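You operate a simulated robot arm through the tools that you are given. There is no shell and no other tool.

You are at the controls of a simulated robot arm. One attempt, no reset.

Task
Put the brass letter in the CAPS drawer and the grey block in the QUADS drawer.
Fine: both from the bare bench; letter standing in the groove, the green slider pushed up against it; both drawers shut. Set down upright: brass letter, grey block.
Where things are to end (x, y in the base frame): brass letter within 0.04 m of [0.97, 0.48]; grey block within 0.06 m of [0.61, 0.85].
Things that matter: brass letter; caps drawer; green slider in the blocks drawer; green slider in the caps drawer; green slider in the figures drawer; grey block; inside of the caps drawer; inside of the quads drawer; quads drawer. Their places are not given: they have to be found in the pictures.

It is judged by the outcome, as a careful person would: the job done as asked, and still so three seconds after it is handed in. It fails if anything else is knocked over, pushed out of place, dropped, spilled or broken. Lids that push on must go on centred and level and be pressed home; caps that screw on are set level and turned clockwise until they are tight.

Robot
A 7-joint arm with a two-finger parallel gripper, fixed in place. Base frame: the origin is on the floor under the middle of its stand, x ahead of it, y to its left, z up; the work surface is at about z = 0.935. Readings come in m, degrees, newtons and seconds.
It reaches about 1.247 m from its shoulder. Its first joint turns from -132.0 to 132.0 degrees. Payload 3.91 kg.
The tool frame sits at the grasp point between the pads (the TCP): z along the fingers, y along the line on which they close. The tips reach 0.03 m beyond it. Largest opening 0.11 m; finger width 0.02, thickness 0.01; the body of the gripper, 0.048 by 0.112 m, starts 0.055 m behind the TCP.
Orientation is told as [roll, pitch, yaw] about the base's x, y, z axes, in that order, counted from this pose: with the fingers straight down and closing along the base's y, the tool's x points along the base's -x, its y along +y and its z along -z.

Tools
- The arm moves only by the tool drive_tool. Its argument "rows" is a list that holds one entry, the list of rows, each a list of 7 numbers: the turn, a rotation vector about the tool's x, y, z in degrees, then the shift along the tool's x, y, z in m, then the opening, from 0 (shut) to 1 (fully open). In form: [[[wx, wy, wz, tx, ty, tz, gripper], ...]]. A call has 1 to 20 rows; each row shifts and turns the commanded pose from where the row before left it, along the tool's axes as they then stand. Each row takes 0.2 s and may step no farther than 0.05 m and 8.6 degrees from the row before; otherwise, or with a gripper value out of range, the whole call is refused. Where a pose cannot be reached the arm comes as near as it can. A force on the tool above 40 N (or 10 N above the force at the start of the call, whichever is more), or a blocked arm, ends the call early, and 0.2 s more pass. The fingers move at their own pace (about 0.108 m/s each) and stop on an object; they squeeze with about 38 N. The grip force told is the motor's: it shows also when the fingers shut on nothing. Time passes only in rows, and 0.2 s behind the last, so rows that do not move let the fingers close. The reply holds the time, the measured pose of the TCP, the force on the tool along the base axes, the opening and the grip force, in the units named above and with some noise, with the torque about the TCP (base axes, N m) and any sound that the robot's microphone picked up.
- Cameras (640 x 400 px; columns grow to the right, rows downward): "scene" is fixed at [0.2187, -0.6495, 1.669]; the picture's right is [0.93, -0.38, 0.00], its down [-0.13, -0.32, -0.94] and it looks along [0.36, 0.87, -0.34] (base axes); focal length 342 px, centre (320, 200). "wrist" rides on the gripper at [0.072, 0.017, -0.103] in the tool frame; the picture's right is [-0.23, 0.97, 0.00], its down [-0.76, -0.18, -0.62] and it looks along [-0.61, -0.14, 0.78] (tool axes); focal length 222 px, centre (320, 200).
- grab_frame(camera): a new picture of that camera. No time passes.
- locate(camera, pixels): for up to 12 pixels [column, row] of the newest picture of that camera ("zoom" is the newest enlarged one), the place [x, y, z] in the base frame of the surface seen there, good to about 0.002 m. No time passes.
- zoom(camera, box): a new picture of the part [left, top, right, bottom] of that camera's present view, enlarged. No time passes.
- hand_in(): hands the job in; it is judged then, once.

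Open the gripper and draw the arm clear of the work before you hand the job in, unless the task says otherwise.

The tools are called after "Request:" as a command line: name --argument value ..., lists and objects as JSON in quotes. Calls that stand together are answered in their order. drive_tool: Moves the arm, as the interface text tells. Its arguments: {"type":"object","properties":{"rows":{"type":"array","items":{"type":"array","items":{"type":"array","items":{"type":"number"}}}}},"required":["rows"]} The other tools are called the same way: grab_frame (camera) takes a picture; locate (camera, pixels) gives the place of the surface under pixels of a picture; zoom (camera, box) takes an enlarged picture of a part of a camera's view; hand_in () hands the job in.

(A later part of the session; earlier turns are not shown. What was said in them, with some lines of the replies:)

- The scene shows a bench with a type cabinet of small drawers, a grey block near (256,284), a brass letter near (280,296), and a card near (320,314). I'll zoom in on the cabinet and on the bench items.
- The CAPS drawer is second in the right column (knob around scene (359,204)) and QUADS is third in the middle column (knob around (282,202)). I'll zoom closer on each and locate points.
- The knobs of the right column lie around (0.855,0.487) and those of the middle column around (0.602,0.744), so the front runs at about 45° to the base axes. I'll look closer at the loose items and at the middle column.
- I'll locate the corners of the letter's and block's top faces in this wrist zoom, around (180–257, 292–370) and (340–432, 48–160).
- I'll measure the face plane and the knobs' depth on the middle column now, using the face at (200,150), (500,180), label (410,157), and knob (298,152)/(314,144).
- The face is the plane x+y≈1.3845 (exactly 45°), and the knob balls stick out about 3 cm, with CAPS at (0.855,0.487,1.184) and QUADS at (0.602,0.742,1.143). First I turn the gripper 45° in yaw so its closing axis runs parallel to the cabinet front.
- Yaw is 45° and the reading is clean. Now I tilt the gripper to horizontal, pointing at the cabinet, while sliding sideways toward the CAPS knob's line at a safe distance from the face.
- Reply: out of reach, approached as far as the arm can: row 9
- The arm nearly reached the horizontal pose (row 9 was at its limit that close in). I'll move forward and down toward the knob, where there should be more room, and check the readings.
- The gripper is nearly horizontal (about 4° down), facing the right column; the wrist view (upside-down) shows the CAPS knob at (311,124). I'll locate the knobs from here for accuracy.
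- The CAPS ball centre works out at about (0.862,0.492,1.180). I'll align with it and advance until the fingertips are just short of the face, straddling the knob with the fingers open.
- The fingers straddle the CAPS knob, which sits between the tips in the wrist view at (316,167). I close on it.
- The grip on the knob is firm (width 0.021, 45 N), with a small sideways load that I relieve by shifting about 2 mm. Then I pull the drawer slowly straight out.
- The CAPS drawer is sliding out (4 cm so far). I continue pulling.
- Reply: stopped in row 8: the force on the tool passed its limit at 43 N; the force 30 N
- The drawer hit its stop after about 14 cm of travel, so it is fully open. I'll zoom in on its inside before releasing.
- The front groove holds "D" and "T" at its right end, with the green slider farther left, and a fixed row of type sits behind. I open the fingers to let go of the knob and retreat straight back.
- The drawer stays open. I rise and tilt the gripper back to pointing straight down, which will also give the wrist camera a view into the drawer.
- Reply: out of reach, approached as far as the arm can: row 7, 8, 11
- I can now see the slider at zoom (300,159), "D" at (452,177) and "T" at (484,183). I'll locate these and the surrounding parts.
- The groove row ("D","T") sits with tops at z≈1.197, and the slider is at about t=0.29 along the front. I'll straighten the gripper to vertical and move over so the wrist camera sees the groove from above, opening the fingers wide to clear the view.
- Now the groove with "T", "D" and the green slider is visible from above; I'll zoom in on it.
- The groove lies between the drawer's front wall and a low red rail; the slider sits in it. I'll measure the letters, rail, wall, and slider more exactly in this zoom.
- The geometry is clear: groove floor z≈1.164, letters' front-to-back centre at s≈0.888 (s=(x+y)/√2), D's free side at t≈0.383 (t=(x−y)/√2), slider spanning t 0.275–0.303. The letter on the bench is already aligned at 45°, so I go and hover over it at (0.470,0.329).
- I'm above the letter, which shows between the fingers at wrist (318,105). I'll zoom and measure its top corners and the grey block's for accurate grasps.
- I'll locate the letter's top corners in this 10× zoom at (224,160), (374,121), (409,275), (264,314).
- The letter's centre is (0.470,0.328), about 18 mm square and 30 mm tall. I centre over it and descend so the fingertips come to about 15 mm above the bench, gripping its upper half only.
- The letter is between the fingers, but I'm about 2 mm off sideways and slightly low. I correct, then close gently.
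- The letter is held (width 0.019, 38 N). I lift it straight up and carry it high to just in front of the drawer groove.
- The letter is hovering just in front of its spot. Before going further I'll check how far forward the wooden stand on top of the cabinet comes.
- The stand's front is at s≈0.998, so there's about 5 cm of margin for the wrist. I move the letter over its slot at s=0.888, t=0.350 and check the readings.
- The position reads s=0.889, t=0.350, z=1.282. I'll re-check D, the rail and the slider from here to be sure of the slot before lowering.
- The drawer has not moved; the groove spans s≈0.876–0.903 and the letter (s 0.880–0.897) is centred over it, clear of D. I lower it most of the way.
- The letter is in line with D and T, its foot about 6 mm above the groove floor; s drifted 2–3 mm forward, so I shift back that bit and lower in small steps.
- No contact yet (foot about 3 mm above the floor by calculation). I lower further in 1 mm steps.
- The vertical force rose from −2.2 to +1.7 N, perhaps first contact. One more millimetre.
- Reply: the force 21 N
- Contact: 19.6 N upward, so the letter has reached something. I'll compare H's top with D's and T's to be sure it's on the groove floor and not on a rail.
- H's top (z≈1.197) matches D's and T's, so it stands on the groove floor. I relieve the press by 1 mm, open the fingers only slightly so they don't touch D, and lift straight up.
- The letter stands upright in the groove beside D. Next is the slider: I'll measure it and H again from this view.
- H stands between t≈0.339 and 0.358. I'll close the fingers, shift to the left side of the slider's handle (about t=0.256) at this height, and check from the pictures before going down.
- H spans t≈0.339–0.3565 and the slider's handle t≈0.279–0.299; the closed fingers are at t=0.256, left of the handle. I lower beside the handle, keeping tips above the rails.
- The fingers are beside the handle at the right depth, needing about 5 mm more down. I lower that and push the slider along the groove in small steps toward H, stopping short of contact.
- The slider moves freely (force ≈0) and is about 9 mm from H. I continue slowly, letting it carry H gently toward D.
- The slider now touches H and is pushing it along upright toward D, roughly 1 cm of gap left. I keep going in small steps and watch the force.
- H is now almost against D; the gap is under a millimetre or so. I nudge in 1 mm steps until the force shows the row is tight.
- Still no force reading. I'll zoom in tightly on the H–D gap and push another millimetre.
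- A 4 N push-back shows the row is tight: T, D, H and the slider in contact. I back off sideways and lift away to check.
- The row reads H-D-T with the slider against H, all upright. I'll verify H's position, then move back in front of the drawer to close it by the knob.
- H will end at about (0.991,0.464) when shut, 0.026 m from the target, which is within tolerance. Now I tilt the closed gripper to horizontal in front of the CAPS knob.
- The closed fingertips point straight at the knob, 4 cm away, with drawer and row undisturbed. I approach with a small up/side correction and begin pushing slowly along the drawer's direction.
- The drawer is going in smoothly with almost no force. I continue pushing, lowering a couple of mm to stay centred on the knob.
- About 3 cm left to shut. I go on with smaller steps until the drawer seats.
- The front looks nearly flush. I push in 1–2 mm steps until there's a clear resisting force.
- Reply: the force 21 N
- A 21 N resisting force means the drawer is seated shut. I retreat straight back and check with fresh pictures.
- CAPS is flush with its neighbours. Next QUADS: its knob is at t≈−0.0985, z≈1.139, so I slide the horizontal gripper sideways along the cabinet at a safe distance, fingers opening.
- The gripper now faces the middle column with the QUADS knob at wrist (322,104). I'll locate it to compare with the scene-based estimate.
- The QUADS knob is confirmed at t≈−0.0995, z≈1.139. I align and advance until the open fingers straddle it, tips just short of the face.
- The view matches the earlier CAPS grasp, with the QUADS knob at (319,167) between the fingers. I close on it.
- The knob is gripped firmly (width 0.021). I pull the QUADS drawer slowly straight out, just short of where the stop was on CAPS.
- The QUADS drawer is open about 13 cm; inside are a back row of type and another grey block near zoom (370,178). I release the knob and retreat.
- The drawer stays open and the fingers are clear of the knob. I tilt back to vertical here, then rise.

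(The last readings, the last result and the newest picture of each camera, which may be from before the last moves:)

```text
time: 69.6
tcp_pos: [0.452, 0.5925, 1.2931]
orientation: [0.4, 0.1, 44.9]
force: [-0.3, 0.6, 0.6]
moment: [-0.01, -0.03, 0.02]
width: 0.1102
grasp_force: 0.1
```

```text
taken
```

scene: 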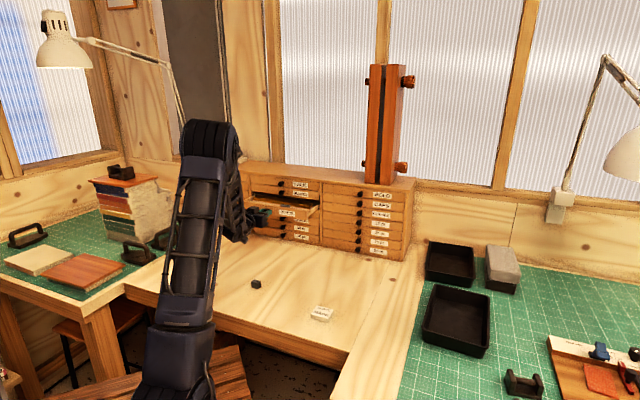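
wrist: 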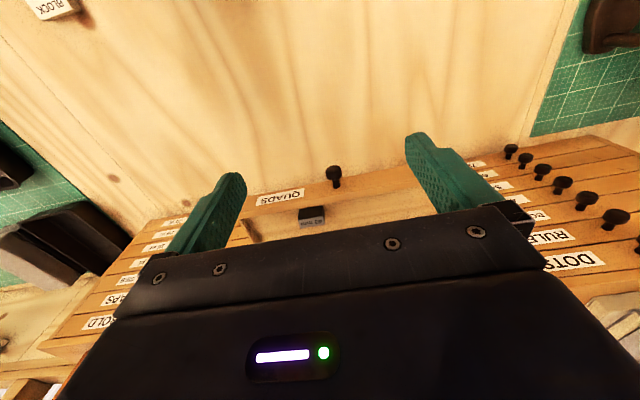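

The gripper is vertical again. I move it forward to see the inside of the QUADS drawer from above.

Request:
drive_tool --rows '[[[0, 0, 0, -0.03, 0.01, 0, 1], [0, 0, 0, -0.03, 0.01, 0, 1], [0, 0, 0, -0.03, 0.01, 0, 1], [0, 0, 0, 0, 0, 0, 1]]]'

Request:
grab_frame --camera "wrist"

Request:
zoom --camera "wrist" --box '[220, 80, 540, 240]'

```text
time: 70.6
tcp_pos: [0.4925, 0.6781, 1.2932]
orientation: [0.5, 0.1, 44.9]
force: [-1.0, -0.6, 0.3]
moment: [0.03, 0.01, 0.02]
width: 0.1102
grasp_force: 0.0
```

```text
taken
```

wrist: 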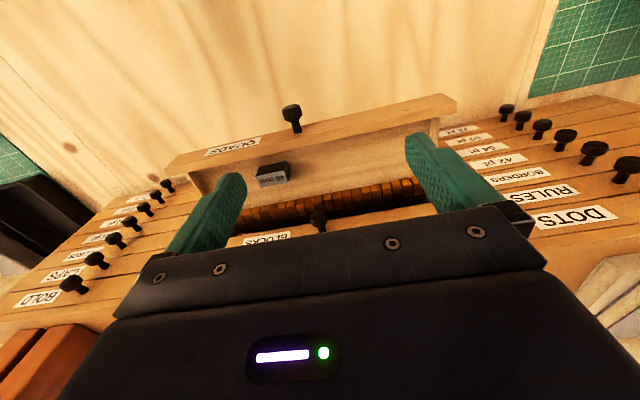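

```text
2.00 times, centred on (380, 160) of wrist
```

zoom: 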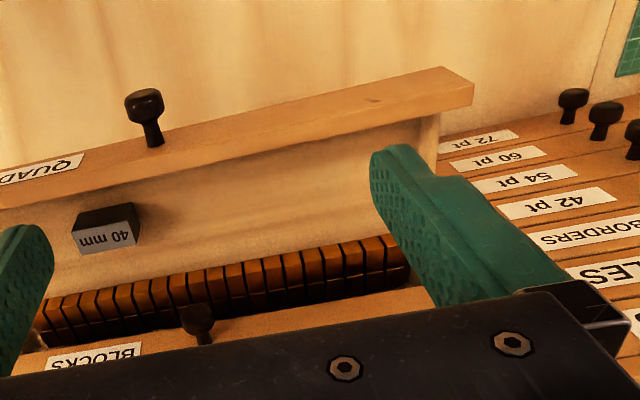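

QUADS has a plain floor with a "40 mm" block standing in it and plenty of empty space to the left. I'll measure the floor, walls, row front and that block.

Request:
locate --camera "wrist" --pixels '[[340, 170], [380, 165], [360, 180], [350, 188], [340, 160], [360, 150], [270, 180], [258, 185], [283, 178], [330, 195], [400, 145], [300, 148]]'

Request:
zoom --camera "wrist" --box '[230, 130, 430, 230]'

Request:
locate --camera "zoom" --pixels '[[300, 130], [300, 150], [300, 170], [300, 195], [400, 100], [400, 120], [400, 140], [400, 160], [470, 75], [470, 120], [540, 55], [560, 60]]'

```text
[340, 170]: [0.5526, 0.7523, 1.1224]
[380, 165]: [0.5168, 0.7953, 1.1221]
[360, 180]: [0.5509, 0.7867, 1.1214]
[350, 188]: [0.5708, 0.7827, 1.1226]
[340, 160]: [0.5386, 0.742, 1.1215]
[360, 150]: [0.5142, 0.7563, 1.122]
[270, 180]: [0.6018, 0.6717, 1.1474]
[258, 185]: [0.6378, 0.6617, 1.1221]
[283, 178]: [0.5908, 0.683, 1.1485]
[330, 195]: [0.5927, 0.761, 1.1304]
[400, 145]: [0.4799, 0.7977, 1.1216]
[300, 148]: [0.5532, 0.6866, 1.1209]
```

```text
3.20 times, centred on (330, 180) of wrist
```

zoom: 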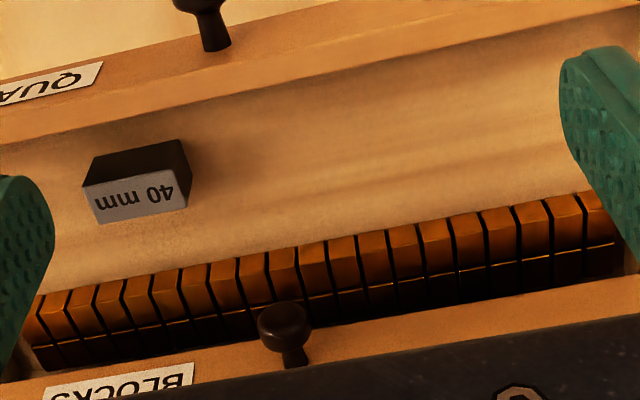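

```text
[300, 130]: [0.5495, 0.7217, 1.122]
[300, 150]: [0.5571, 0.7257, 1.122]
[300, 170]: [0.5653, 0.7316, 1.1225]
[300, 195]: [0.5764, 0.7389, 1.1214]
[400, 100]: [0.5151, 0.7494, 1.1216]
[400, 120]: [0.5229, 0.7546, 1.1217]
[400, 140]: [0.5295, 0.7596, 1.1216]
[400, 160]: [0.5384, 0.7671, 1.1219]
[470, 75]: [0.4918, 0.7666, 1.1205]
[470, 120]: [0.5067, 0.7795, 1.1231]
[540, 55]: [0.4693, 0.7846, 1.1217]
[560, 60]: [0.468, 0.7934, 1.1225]
```

The drawer floor is z≈1.122 with free depth s≈0.862–0.957; the target spot (open position) is about (0.517,0.757), well clear of the 40 mm block. Now I go back to hover over the grey block on the bench at (0.411,0.434).

Request:
drive_tool --rows '[[[0, 0, 0, 0.04, -0.0144, 0, 1], [0, 0, 0, 0.04, -0.0144, 0, 1], [0, 0, 0, 0.04, -0.0144, 0, 0.8], [0, 0, 0, 0.04, -0.0144, 0, 0.6], [0, 0, 0, 0.0175, -0.0144, 0.03, 0.6], [0, 0, 0, 0.0175, -0.0144, 0.03, 0.6], [0, 0, 0, 0.0175, -0.0144, 0.03, 0.6], [0, 0, 0, 0.0175, -0.0144, 0.03, 0.6], [0, 0, 0, 0, 0, 0.03, 0.6], [0, 0, 0, 0, 0, 0, 0.6]]]'

Request:
grab_frame --camera "wrist"

Request:
zoom --camera "wrist" --box '[270, 70, 370, 140]'

```text
time: 72.8
tcp_pos: [0.4105, 0.4326, 1.1439]
orientation: [0.4, 0.2, 45.0]
force: [0.4, 0.4, 0.2]
moment: [0.05, -0.01, -0.03]
width: 0.0661
grasp_force: 0.1
```

```text
taken
```

wrist: 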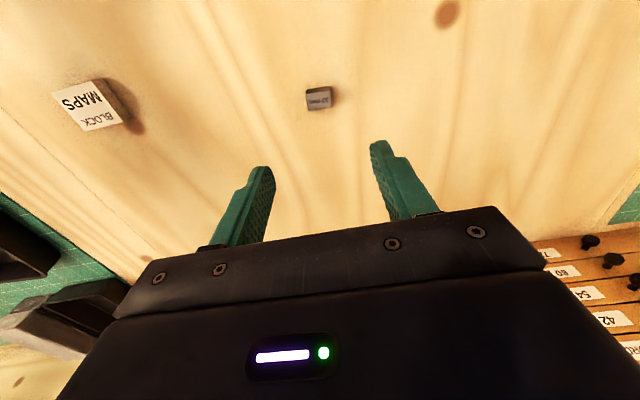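

```text
5.71 times, centred on (320, 105) of wrist
```

zoom: 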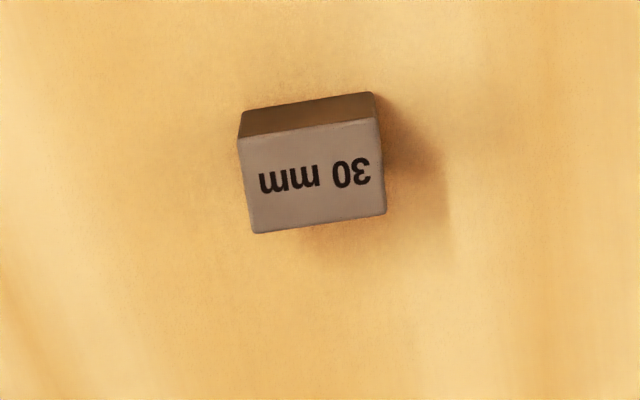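

The grey "30 mm" block is in view at zoom (312,177). I'll locate its top corners for centre and angle.

Request:
locate --camera "zoom" --pixels '[[243, 142], [375, 121], [383, 211], [256, 230], [312, 176], [250, 186], [379, 165], [308, 131], [320, 221]]'

```text
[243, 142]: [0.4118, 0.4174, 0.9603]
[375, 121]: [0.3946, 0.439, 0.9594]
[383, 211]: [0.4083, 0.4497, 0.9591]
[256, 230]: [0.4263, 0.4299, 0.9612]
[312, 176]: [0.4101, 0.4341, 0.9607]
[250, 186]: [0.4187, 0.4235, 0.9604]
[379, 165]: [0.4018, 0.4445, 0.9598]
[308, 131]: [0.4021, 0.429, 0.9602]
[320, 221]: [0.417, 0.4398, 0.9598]
```

Its centre is (0.410,0.434) with the long side at about 130°, so I rotate 5° to line up, and descend to grip its upper part.

Request:
drive_tool --rows '[[[0, 0, 5, -0.0008, 0.0012, 0.03, 0.6], [0, 0, 0, 0, 0, 0.04, 0.6], [0, 0, 0, 0, 0, 0.04, 0.6], [0, 0, 0, 0, 0, 0.03, 0.6], [0, 0, 0, 0, 0, 0.015, 0.6], [0, 0, 0, 0, 0, 0.01, 0.6], [0, 0, 0, 0, 0, 0, 0.6]]]'

Request:
grab_frame --camera "wrist"

Request:
zoom --camera "wrist" --box '[220, 110, 420, 220]'

```text
time: 74.4
tcp_pos: [0.4109, 0.4347, 0.9778]
orientation: [0.5, 0.1, 40.0]
force: [0.5, 0.8, -0.4]
moment: [0.0, 0.03, 0.01]
width: 0.066
grasp_force: 0.2
```

```text
taken
```

wrist: 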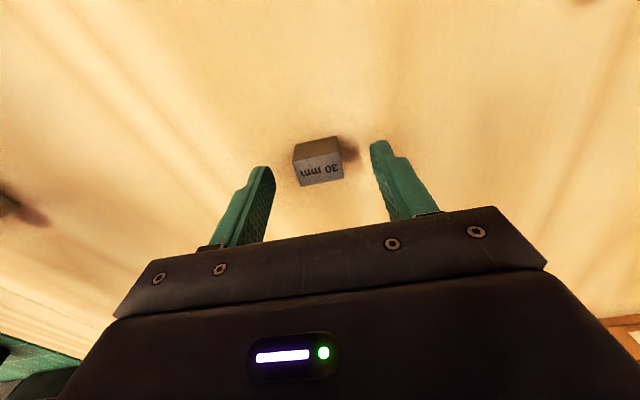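

```text
3.20 times, centred on (320, 165) of wrist
```

zoom: 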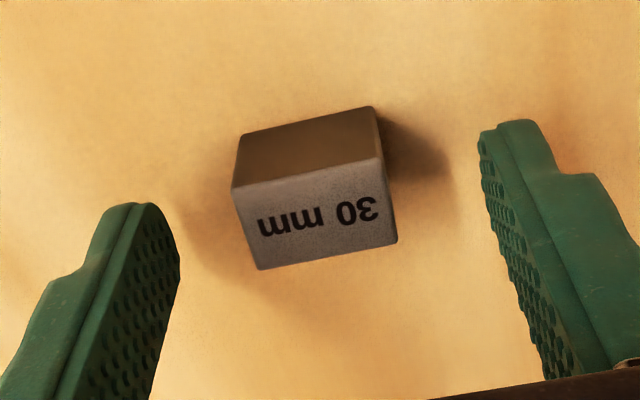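

The block is well centred between the fingers. I go 3 mm lower and close.

Request:
drive_tool --rows '[[[0, 0, 0, 0, 0, 0.003, 0.6], [0, 0, 0, 0, 0, 0, 0.4], [0, 0, 0, 0, 0, 0, 0.3], [0, 0, 0, 0, 0, 0, 0.15], [0, 0, 0, 0, 0, 0, 0.15]]]'

Request:
zoom --camera "wrist" --box '[220, 110, 420, 220]'

```text
time: 75.6
tcp_pos: [0.4121, 0.435, 0.9751]
orientation: [0.5, 0.1, 39.9]
force: [-0.5, -0.1, 0.3]
moment: [0.02, -0.05, 0.01]
width: 0.0292
grasp_force: 38.6
```

```text
3.20 times, centred on (320, 165) of wrist
```

zoom: 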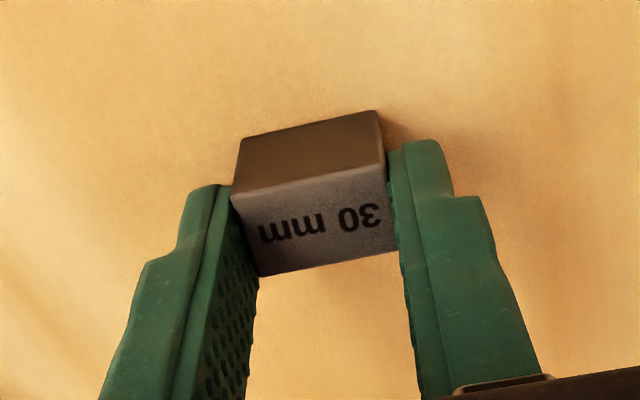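

The grey block is held (width 0.029). I lift it, square the yaw back to 45°, and carry it over to the QUADS drawer.

Request:
drive_tool --rows '[[[0, 0, 0, 0, 0, -0.02, 0.15], [0, 0, 0, 0, 0, -0.04, 0.15], [0, 0, 0, 0, 0, -0.045, 0.15], [0, 0, -5, 0, 0, -0.045, 0.15], [0, 0, 0, 0, 0, -0.045, 0.15], [0, 0, 0, 0, 0, -0.045, 0.15], [0, 0, 0, 0, 0, -0.045, 0.15], [0, 0, 0, 0, 0, -0.025, 0.15], [0, 0, 0, -0.0373, 0.0219, 0, 0.15], [0, 0, 0, -0.0373, 0.0219, 0, 0.15], [0, 0, 0, -0.0373, 0.0219, 0, 0.15], [0, 0, 0, -0.0373, 0.0219, 0, 0.15], [0, 0, 0, -0.0373, 0.0219, 0, 0.15], [0, 0, 0, -0.0373, 0.0219, 0, 0.15], [0, 0, 0, -0.0373, 0.0219, 0, 0.15], [0, 0, 0, 0, 0, 0, 0.15]]]'

Request:
grab_frame --camera "wrist"

Request:
grab_frame --camera "scene"

```text
time: 79.0
tcp_pos: [0.4902, 0.7253, 1.2879]
orientation: [0.4, 0.1, 45.0]
force: [0.4, -0.4, -2.3]
moment: [0.02, 0.05, 0.0]
width: 0.0293
grasp_force: 38.1
```

```text
taken
```

wrist: 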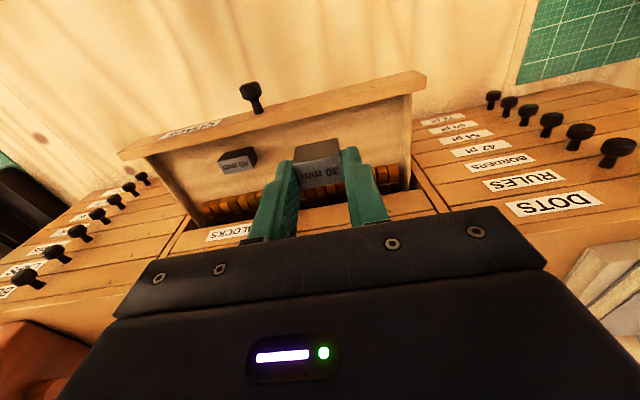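

```text
taken
```

scene: 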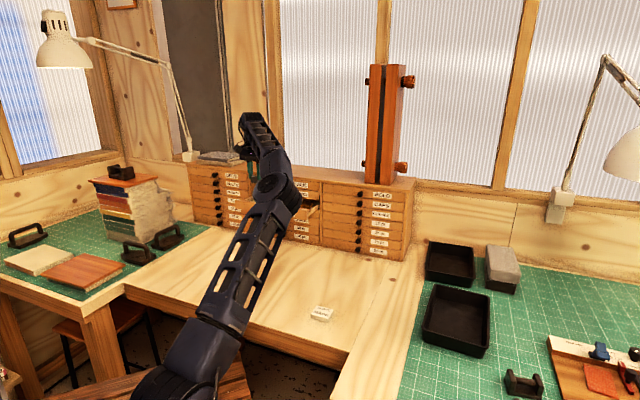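

The block is just in front of its place, with everything still. I move it over the spot and lower most of the way.

Request:
drive_tool --rows '[[[0, 0, 0, -0.02, 0.0018, 0, 0.15], [0, 0, 0, -0.021, 0.0017, 0, 0.15], [0, 0, 0, 0, 0, 0.03, 0.15], [0, 0, 0, 0, 0, 0.03, 0.15], [0, 0, 0, 0, 0, 0.03, 0.15], [0, 0, 0, 0, 0, 0.015, 0.15], [0, 0, 0, 0, 0, 0, 0.15]]]'

Request:
grab_frame --camera "wrist"

Request:
zoom --camera "scene" --box '[220, 130, 340, 250]'

```text
time: 80.6
tcp_pos: [0.5147, 0.7585, 1.1813]
orientation: [0.5, 0.1, 45.0]
force: [0.6, 0.5, -1.3]
moment: [0.02, 0.05, 0.0]
width: 0.0295
grasp_force: 37.9
```

```text
taken
```

wrist: 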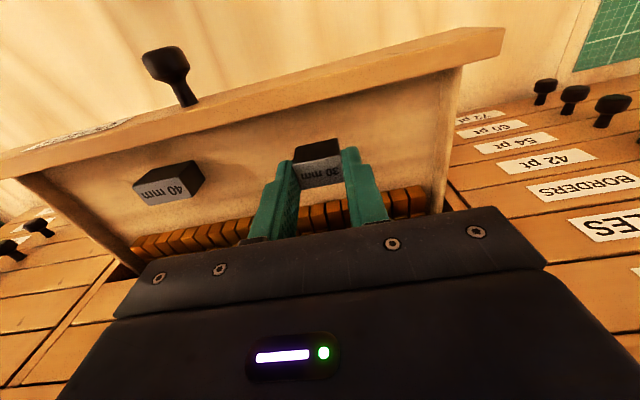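

```text
3.33 times, centred on (280, 190) of scene
```

zoom: 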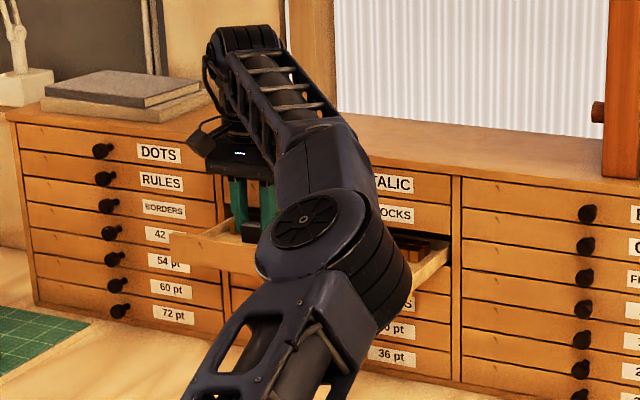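

The elbow shows low in the picture in front of the open drawer. I'll check its real distance from the drawer front and knob before lowering further.

Request:
locate --camera "zoom" --pixels '[[305, 222], [350, 215], [390, 270], [270, 260], [320, 150], [370, 300], [300, 300], [405, 290], [255, 250], [215, 245], [440, 265]]'

```text
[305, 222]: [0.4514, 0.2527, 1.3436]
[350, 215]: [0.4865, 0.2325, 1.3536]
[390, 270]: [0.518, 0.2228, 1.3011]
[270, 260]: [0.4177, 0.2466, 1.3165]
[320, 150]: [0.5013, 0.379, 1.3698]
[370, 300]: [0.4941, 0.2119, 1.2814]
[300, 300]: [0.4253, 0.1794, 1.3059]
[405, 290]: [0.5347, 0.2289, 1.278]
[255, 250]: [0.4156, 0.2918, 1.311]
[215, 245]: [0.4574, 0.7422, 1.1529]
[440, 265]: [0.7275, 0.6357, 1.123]
```

The elbow is at s≈0.5 and z≈1.3, well away from the drawer. The block is at s=0.900, t=−0.172; I lower it to just above the floor.

Request:
drive_tool --rows '[[[0, 0, 0, 0, 0, 0.01, 0.15], [0, 0, 0, 0, 0, 0.005, 0.15], [0, 0, 0, 0, 0, 0.002, 0.15], [0, 0, 0, 0, 0, 0, 0.15]]]'

```text
time: 81.6
tcp_pos: [0.5159, 0.7582, 1.1645]
orientation: [0.5, 0.0, 45.0]
force: [0.3, 1.2, -1.5]
moment: [-0.03, 0.01, -0.03]
width: 0.0292
grasp_force: 38.4
```

The block's foot is about 2 mm above the floor by calculation. I go on in 1 mm steps to contact.

Request:
drive_tool --rows '[[[0, 0, 0, 0, 0, 0.001, 0.15], [0, 0, 0, 0, 0, 0.001, 0.15], [0, 0, 0, 0, 0, 0, 0.15]]]'

Request:
drive_tool --rows '[[[0, 0, 0, 0, 0, 0.001, 0.15], [0, 0, 0, 0, 0, 0, 0.15]]]'

Request:
grab_frame --camera "wrist"

```text
time: 82.4
tcp_pos: [0.5153, 0.7578, 1.1629]
orientation: [0.5, 0.1, 45.0]
force: [0.8, 1.1, 7.0]
moment: [-0.09, -0.07, 0.02]
width: 0.0294
grasp_force: 38.6
```

```text
time: 83.0
tcp_pos: [0.5156, 0.759, 1.1618]
orientation: [0.6, 0.0, 45.0]
force: [1.3, 1.6, 21.7]
moment: [-0.18, -0.14, -0.03]
width: 0.0294
grasp_force: 38.1
```

```text
taken
```

wrist: 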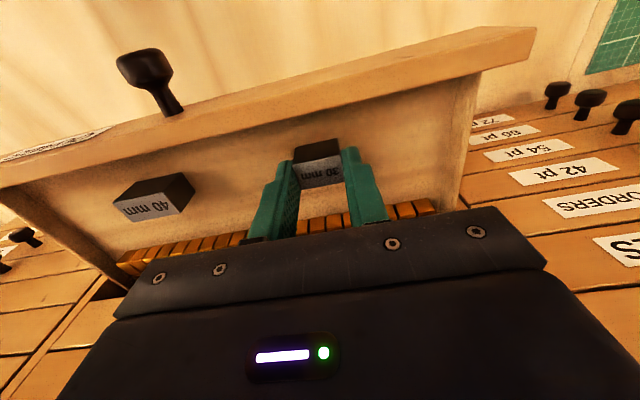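

The block is on the floor (21.7 N up). I ease off 1 mm, open the fingers gently, and lift straight up.

Request:
drive_tool --rows '[[[0, 0, 0, 0, 0, -0.001, 0.15], [0, 0, 0, 0, 0, -0.0005, 0.3], [0, 0, 0, 0, 0, 0, 0.4], [0, 0, 0, 0, 0, 0, 0.4], [0, 0, 0, 0, 0, -0.01, 0.4], [0, 0, 0, 0, 0, -0.02, 0.4], [0, 0, 0, 0, 0, -0.035, 0.4], [0, 0, 0, 0, 0, -0.045, 0.4]]]'

Request:
grab_frame --camera "wrist"

Request:
zoom --camera "wrist" --box '[220, 80, 440, 220]'

```text
time: 84.8
tcp_pos: [0.5162, 0.7572, 1.273]
orientation: [0.4, 0.1, 44.9]
force: [1.2, -0.7, 0.0]
moment: [0.04, 0.08, -0.02]
width: 0.0443
grasp_force: 0.0
```

```text
taken
```

wrist: 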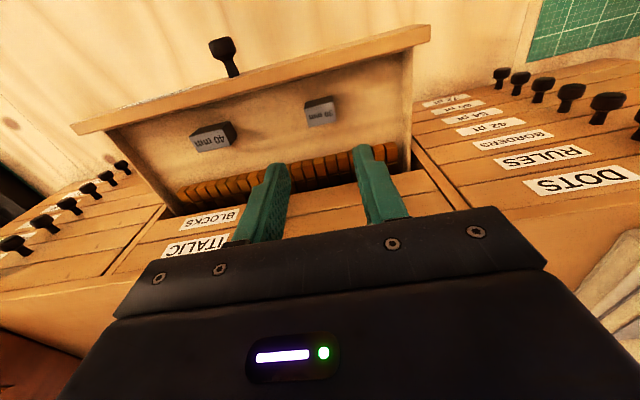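

```text
2.86 times, centred on (330, 150) of wrist
```

zoom: 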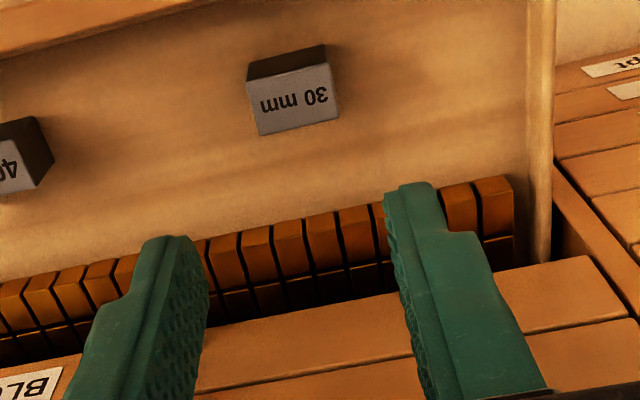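

The 30 mm block stands upright in the drawer. I move back in front of the QUADS knob, closing the fingers, and lower to its height.

Request:
drive_tool --rows '[[[0, 0, 0, 0.04, -0.0178, 0, 0.4], [0, 0, 0, 0.04, -0.0178, 0, 0.2], [0, 0, 0, 0.04, -0.0178, 0, 0], [0, 0, 0, 0.04, -0.0178, 0, 0], [0, 0, 0, 0, 0, 0.043, 0], [0, 0, 0, 0, 0, 0.043, 0], [0, 0, 0, 0, 0, 0.042, 0], [0, 0, 0, 0, 0, 0, 0]]]'

Request:
grab_frame --camera "scene"

```text
time: 86.6
tcp_pos: [0.4516, 0.5972, 1.1458]
orientation: [0.5, 0.1, 45.0]
force: [-0.4, 0.1, -0.1]
moment: [-0.01, 0.05, 0.01]
width: 0.0
grasp_force: 37.4
```

```text
taken
```

scene: 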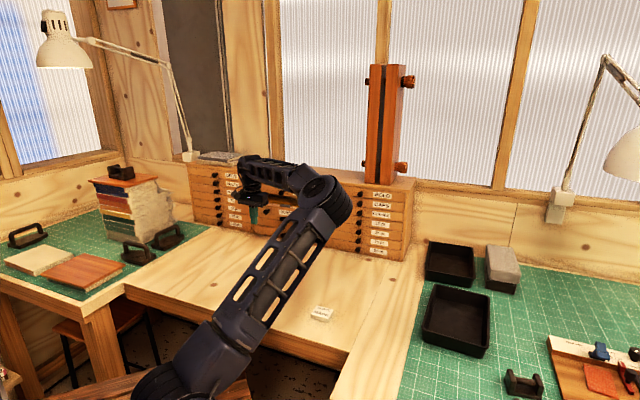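

The arm's elbow has swung out to the right at scene (330,200). I'll check where it is relative to the cabinet before tilting.

Request:
locate --camera "scene" --pixels '[[328, 190], [345, 195], [335, 210], [350, 210], [320, 220], [290, 180], [270, 165], [248, 170]]'

Request:
zoom --camera "scene" --box '[220, 140, 380, 260]'

```text
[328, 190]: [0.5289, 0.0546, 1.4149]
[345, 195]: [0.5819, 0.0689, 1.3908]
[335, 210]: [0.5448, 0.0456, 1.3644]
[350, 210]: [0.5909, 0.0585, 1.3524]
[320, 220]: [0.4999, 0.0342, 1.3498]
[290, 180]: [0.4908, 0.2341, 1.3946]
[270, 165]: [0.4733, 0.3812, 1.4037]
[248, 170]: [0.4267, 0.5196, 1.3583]
```

```text
3.33 times, centred on (300, 200) of scene
```

zoom: 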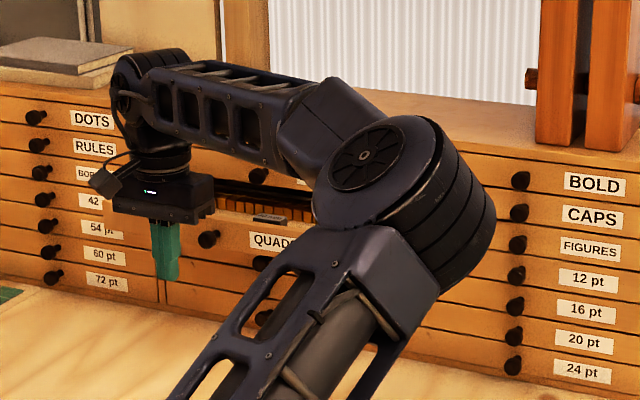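

The elbow is in free air at about (0.55,0.05,1.38). I tilt the gripper to horizontal in two halves, watching that the arm can follow.

Request:
drive_tool --rows '[[[0, -7.8, 0, 0, 0, 0, 0], [0, -7.8, 0, 0, 0, 0, 0], [0, -7.8, 0, 0, 0, 0, 0], [0, -7.8, 0, 0, 0, 0, 0], [0, -7.8, 0, 0, 0, 0, 0], [0, 0, 0, 0, 0, 0, 0]]]'

Request:
grab_frame --camera "scene"

```text
time: 88.0
tcp_pos: [0.4518, 0.5959, 1.1436]
orientation: [0.7, -39.0, 44.6]
force: [-0.5, 0.1, 0.4]
moment: [0.02, -0.01, 0.02]
width: 0.0002
grasp_force: 37.6
```

```text
taken
```

scene: 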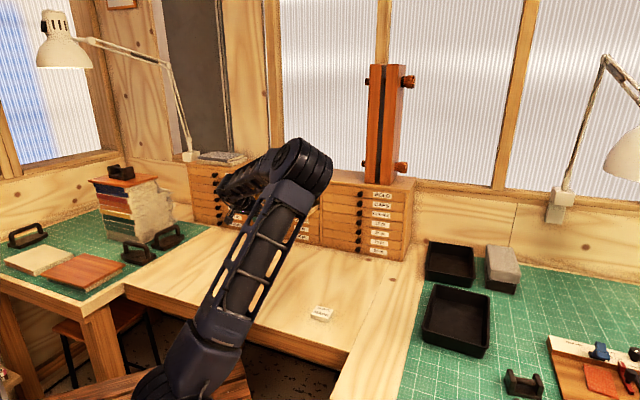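

The arm follows well. I continue the tilt to near horizontal.

Request:
drive_tool --rows '[[[0, -7.8, 0, 0, 0, 0, 0], [0, -7.8, 0, 0, 0, 0, 0], [0, -7.8, 0, 0, 0, 0, 0], [0, -7.8, 0, 0, 0, 0, 0], [0, -7.8, 0, 0, 0, 0, 0], [0, -7.0, 0, 0, 0, 0, 0], [0, 0, 0, 0, 0, 0, 0]]]'

Request:
grab_frame --camera "scene"

Request:
grab_frame --camera "wrist"

```text
time: 89.6
tcp_pos: [0.4514, 0.5949, 1.1444]
orientation: [5.5, -85.0, 39.6]
force: [-0.3, -0.7, -1.4]
moment: [-0.04, 0.02, -0.02]
width: 0.0
grasp_force: 38.2
```

```text
taken
```

scene: 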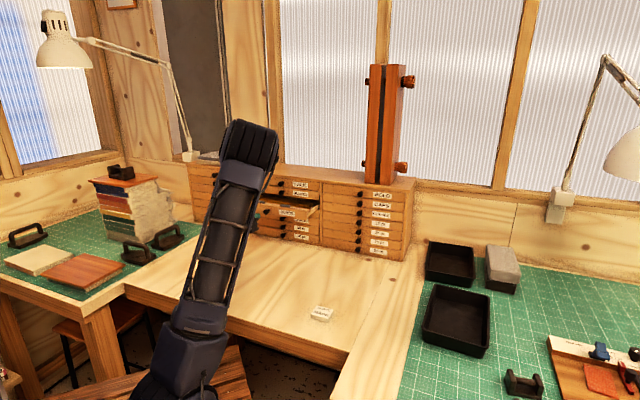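

```text
taken
```

wrist: 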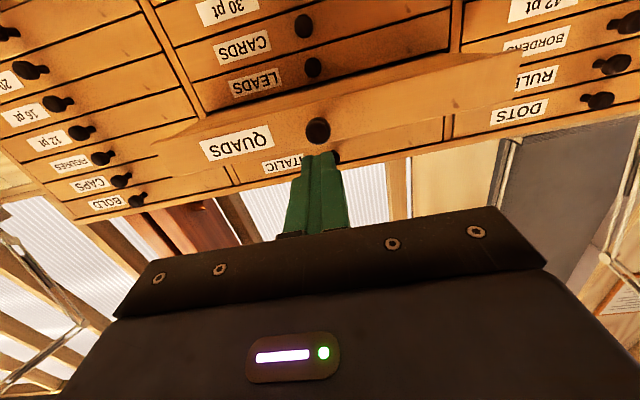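

The fingertips face the QUADS knob about 5 cm off, all fine. I approach and begin pushing slowly along the drawer's direction.

Request:
drive_tool --rows '[[[0, 0, 0, -0.001, -0.001, 0.015, 0], [0, 0, 0, -0.001, -0.001, 0.015, 0], [0, 0, 0, -0.0007, 0, 0.01, 0], [0, 0, 0, -0.0005, 0, 0.006, 0], [0, 0, 0, -0.0005, 0, 0.006, 0], [0, 0, 0, -0.0005, 0, 0.006, 0], [0, 0, 0, -0.0006, 0, 0.007, 0], [0, 0, 0, -0.0006, 0, 0.007, 0], [0, 0, 0, -0.0006, 0, 0.007, 0]]]'

Request:
grab_frame --camera "wrist"

Request:
zoom --camera "scene" --box '[220, 160, 340, 250]'

```text
time: 91.6
tcp_pos: [0.5098, 0.6491, 1.1437]
orientation: [5.3, -84.9, 39.8]
force: [0.3, -0.6, -0.5]
moment: [-0.02, -0.01, 0.02]
width: 0.0
grasp_force: 38.0
```

```text
taken
```

wrist: 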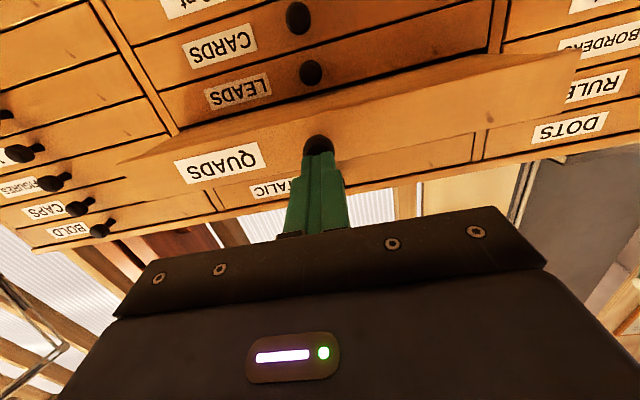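

```text
4.44 times, centred on (280, 205) of scene
```

zoom: 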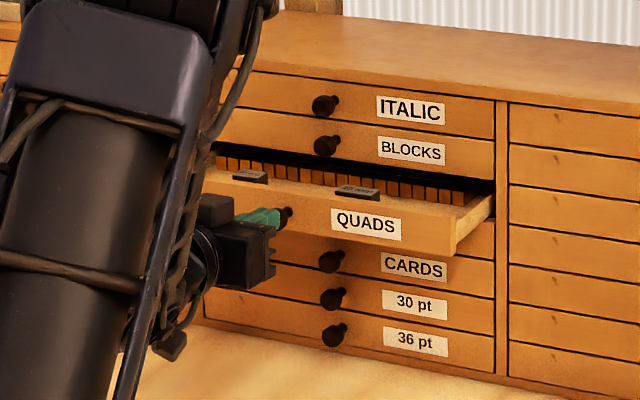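

The drawer slides in with both blocks standing. I continue the push in small steps.

Request:
drive_tool --rows '[[[0, 0, 0, -0.0005, 0, 0.008, 0], [0, 0, 0, -0.0005, 0, 0.008, 0], [0, 0, 0, -0.0005, 0, 0.008, 0], [0, 0, 0, -0.0006, 0, 0.008, 0], [0, 0, 0, -0.0006, 0, 0.008, 0], [0, 0, 0, -0.0006, 0, 0.008, 0], [0, 0, 0, -0.0006, 0, 0.008, 0], [0, 0, 0, -0.0006, 0, 0.008, 0], [0, 0, 0, -0.0006, 0, 0.008, 0]]]'

Request:
grab_frame --camera "wrist"

Request:
zoom --camera "scene" --box '[220, 160, 340, 250]'

```text
time: 93.6
tcp_pos: [0.5608, 0.6998, 1.1426]
orientation: [5.2, -84.9, 39.8]
force: [-1.3, -0.4, 1.1]
moment: [-0.01, -0.01, -0.04]
width: 0.0
grasp_force: 38.0
```

```text
taken
```

wrist: 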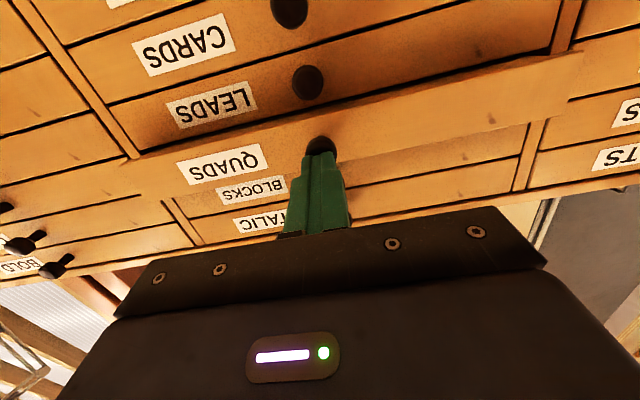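

```text
4.44 times, centred on (280, 205) of scene
```

zoom: 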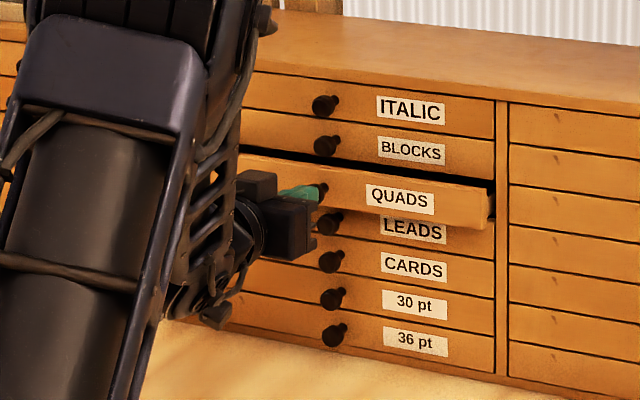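

About 3 cm remain. I close it with smaller steps.

Request:
drive_tool --rows '[[[0, 0, 0, -0.0005, 0, 0.006, 0], [0, 0, 0, -0.0005, 0, 0.006, 0], [0, 0, 0, -0.0005, 0, 0.005, 0], [0, 0, 0, -0.0003, 0, 0.004, 0], [0, 0, 0, -0.0003, 0, 0.003, 0], [0, 0, 0, -0.0002, 0, 0.002, 0], [0, 0, 0, 0, 0, 0, 0]]]'

Request:
drive_tool --rows '[[[0, 0, 0, -0.0001, 0, 0.0015, 0], [0, 0, 0, 0, 0, 0, 0]]]'

Request:
zoom --camera "scene" --box '[220, 160, 340, 250]'

```text
time: 95.2
tcp_pos: [0.5794, 0.7205, 1.1425]
orientation: [5.2, -84.9, 39.7]
force: [-0.5, 0.2, 0.6]
moment: [0.0, -0.01, -0.01]
width: 0.0
grasp_force: 38.1
```

```text
time: 95.8
tcp_pos: [0.5804, 0.721, 1.1424]
orientation: [5.3, -84.9, 39.7]
force: [-0.3, -1.1, 0.8]
moment: [0.03, -0.05, -0.02]
width: 0.0
grasp_force: 37.6
```

```text
4.44 times, centred on (280, 205) of scene
```

zoom: 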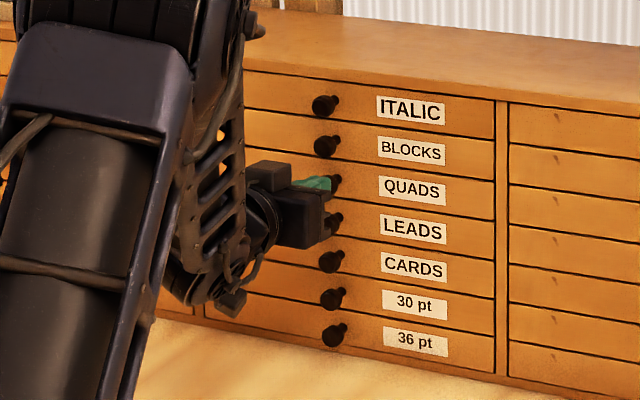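

The front is nearly flush with no resisting force yet. I press on in ~1.5 mm steps until it seats.

Request:
drive_tool --rows '[[[0, 0, 0, -0.0001, 0, 0.0015, 0], [0, 0, 0, 0, 0, 0, 0]]]'

Request:
drive_tool --rows '[[[0, 0, 0, -0.0001, 0, 0.0015, 0], [0, 0, 0, 0, 0, 0, 0]]]'

```text
time: 96.4
tcp_pos: [0.5809, 0.7214, 1.1427]
orientation: [5.3, -84.9, 39.6]
force: [-10.7, -13.7, 0.9]
moment: [0.09, 0.02, -0.06]
width: 0.0003
grasp_force: 37.4
```

```text
time: 97.0
tcp_pos: [0.5804, 0.7207, 1.1423]
orientation: [5.6, -84.8, 39.4]
force: [-13.2, -22.2, 4.0]
moment: [0.16, -0.17, -0.16]
width: 0.0
grasp_force: 37.8
stopped in row 2: the force on the tool passed its limit at 41 N (the readings are from after the stop); the commanded pose is now the measured one
```

The drawer is seated (same end position, s≈0.921, as CAPS). I retreat straight back and check everything.

Request:
drive_tool --rows '[[[0, 0, 0, 0, 0, -0.005, 0], [0, 0, 0, 0, 0, -0.02, 0], [0, 0, 0, 0, 0, -0.035, 0], [0, 0, 0, 0, 0, -0.04, 0.3], [0, 0, 0, 0, 0, -0.04, 0.5], [0, 0, 0, 0, 0, -0.03, 0.5], [0, 0, 0, 0, 0, 0, 0.5]]]'

Request:
grab_frame --camera "scene"

Request:
zoom --camera "scene" --box '[190, 150, 420, 270]'

Request:
grab_frame --camera "wrist"

```text
time: 98.6
tcp_pos: [0.4613, 0.6023, 1.1585]
orientation: [5.4, -84.8, 39.8]
force: [0.0, -0.5, 0.2]
moment: [0.01, 0.01, -0.02]
width: 0.055
grasp_force: 0.0
```

```text
taken
```

scene: 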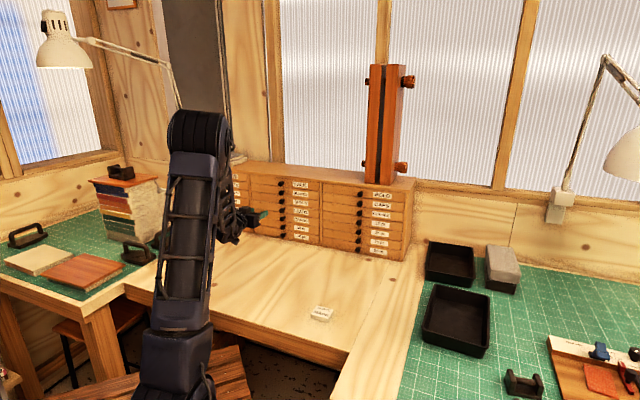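

```text
2.78 times, centred on (305, 210) of scene
```

zoom: 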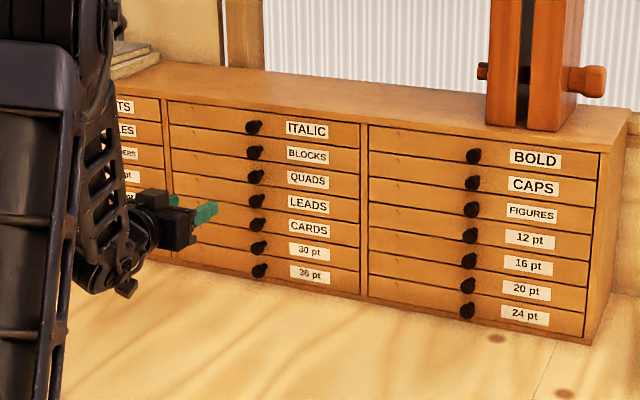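

```text
taken
```

wrist: 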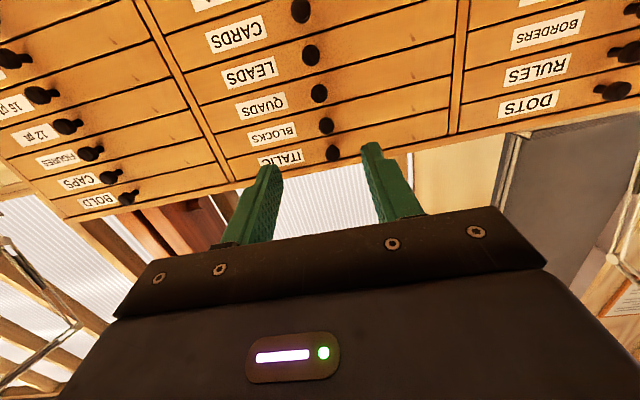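

All drawers look shut and the bench holds only the BLOCK MAPS card block. I'll verify flushness of CAPS and QUADS numerically against their neighbours.

Request:
locate --camera "zoom" --pixels '[[345, 133], [345, 158], [345, 184], [345, 210], [220, 145], [220, 172], [580, 165], [580, 190], [580, 218], [420, 150], [420, 178], [420, 203]]'

Request:
zoom --camera "scene" --box '[300, 290, 345, 330]'

```text
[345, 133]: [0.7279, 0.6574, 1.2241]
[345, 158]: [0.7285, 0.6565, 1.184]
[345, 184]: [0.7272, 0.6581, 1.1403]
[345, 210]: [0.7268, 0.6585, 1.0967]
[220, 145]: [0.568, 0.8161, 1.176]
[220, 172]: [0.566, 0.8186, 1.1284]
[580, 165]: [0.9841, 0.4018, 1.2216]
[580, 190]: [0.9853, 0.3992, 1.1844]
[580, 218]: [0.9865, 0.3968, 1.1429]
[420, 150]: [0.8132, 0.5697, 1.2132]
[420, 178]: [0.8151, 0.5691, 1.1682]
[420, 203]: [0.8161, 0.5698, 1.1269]
```

```text
10.00 times, centred on (322, 310) of scene
```

zoom: 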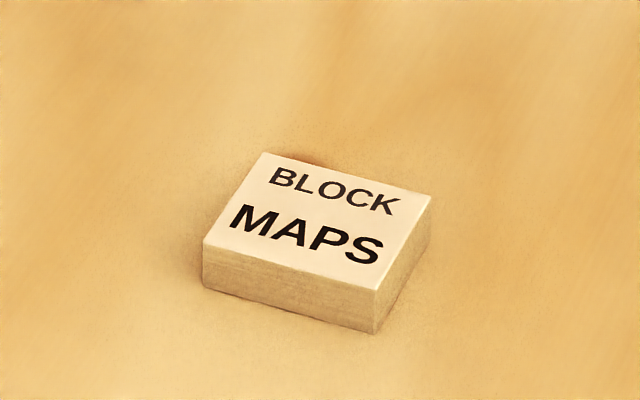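

Both drawers lie in the face plane (x+y≈1.385, same as their neighbours), the grey block should be at about (0.609,0.851), and the BLOCK MAPS block is untouched. I draw the arm up and clear with the gripper open.

Request:
drive_tool --rows '[[[0, 7.8, 0, 0, 0, 0, 0.6], [0, 7.8, 0, 0, 0, 0, 0.6], [0, 7.8, 0, 0, 0, 0, 0.8], [0, 7.8, 0, 0, 0, 0, 0.8], [0, 7.8, 0, 0, 0, 0, 0.8], [0, 7.8, 0, 0, 0, 0, 0.8], [0, 7.8, 0, 0, 0, 0, 0.8], [0, 7.8, 0, 0, 0, 0, 0.8], [0, 7.8, 0, 0, 0, 0, 0.8], [0, 7.8, 0, 0, 0, 0, 0.8], [0, 7, 0, 0, 0, 0, 0.8], [0, 0, 0, 0.02, 0, -0.04, 1], [0, 0, 0, 0.01, 0, -0.04, 1], [0, 0, 0, 0, 0, -0.04, 1], [0, 0, 0, 0, 0, -0.03, 1], [0, 0, 0, 0, 0, 0, 1]]]'

Request:
grab_frame --camera "scene"

Request:
zoom --camera "scene" --box '[180, 140, 420, 270]'

```text
time: 102.0
tcp_pos: [0.4406, 0.5815, 1.3073]
orientation: [0.6, 0.2, 45.0]
force: [-0.1, 0.0, -0.6]
moment: [0.0, -0.02, 0.02]
width: 0.1101
grasp_force: 0.1
```

```text
taken
```

scene: 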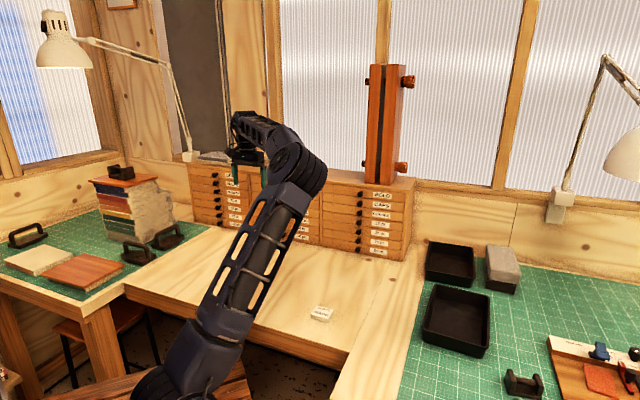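

```text
2.67 times, centred on (300, 205) of scene
```

zoom: 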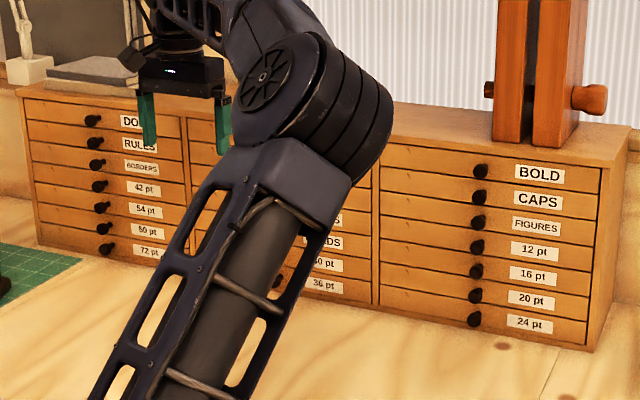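

The gripper is open and clear of the cabinet, all drawers are shut, and nothing else has been disturbed. I hand the job in.

Request:
hand_in

```text
The job is handed in.
```

The brass letter is in the CAPS drawer and the grey block is in the QUADS drawer. Both drawers are shut, and I handed the job in.

- **Brass letter:** It stands upright in the groove next to the D, with the green slider pushed up against it until the row was tight. I estimate it ended at about (0.991, 0.464), roughly 0.026 m from the target.
- **Grey block:** It stands upright on the floor of the drawer. I estimate it ended at about (0.609, 0.851), within 0.002 m of the target.
- **Drawers:** Both fronts measured flush with their neighbours after closing. I did not reopen either one to look inside.
- **Everything else:** The BLOCK MAPS block on the bench and the 40 mm block in the QUADS drawer stayed upright. I did not open or touch the BLOCKS or FIGURES drawers, so their green sliders should be undisturbed. The gripper was open and the arm was clear of the cabinet at hand-in.
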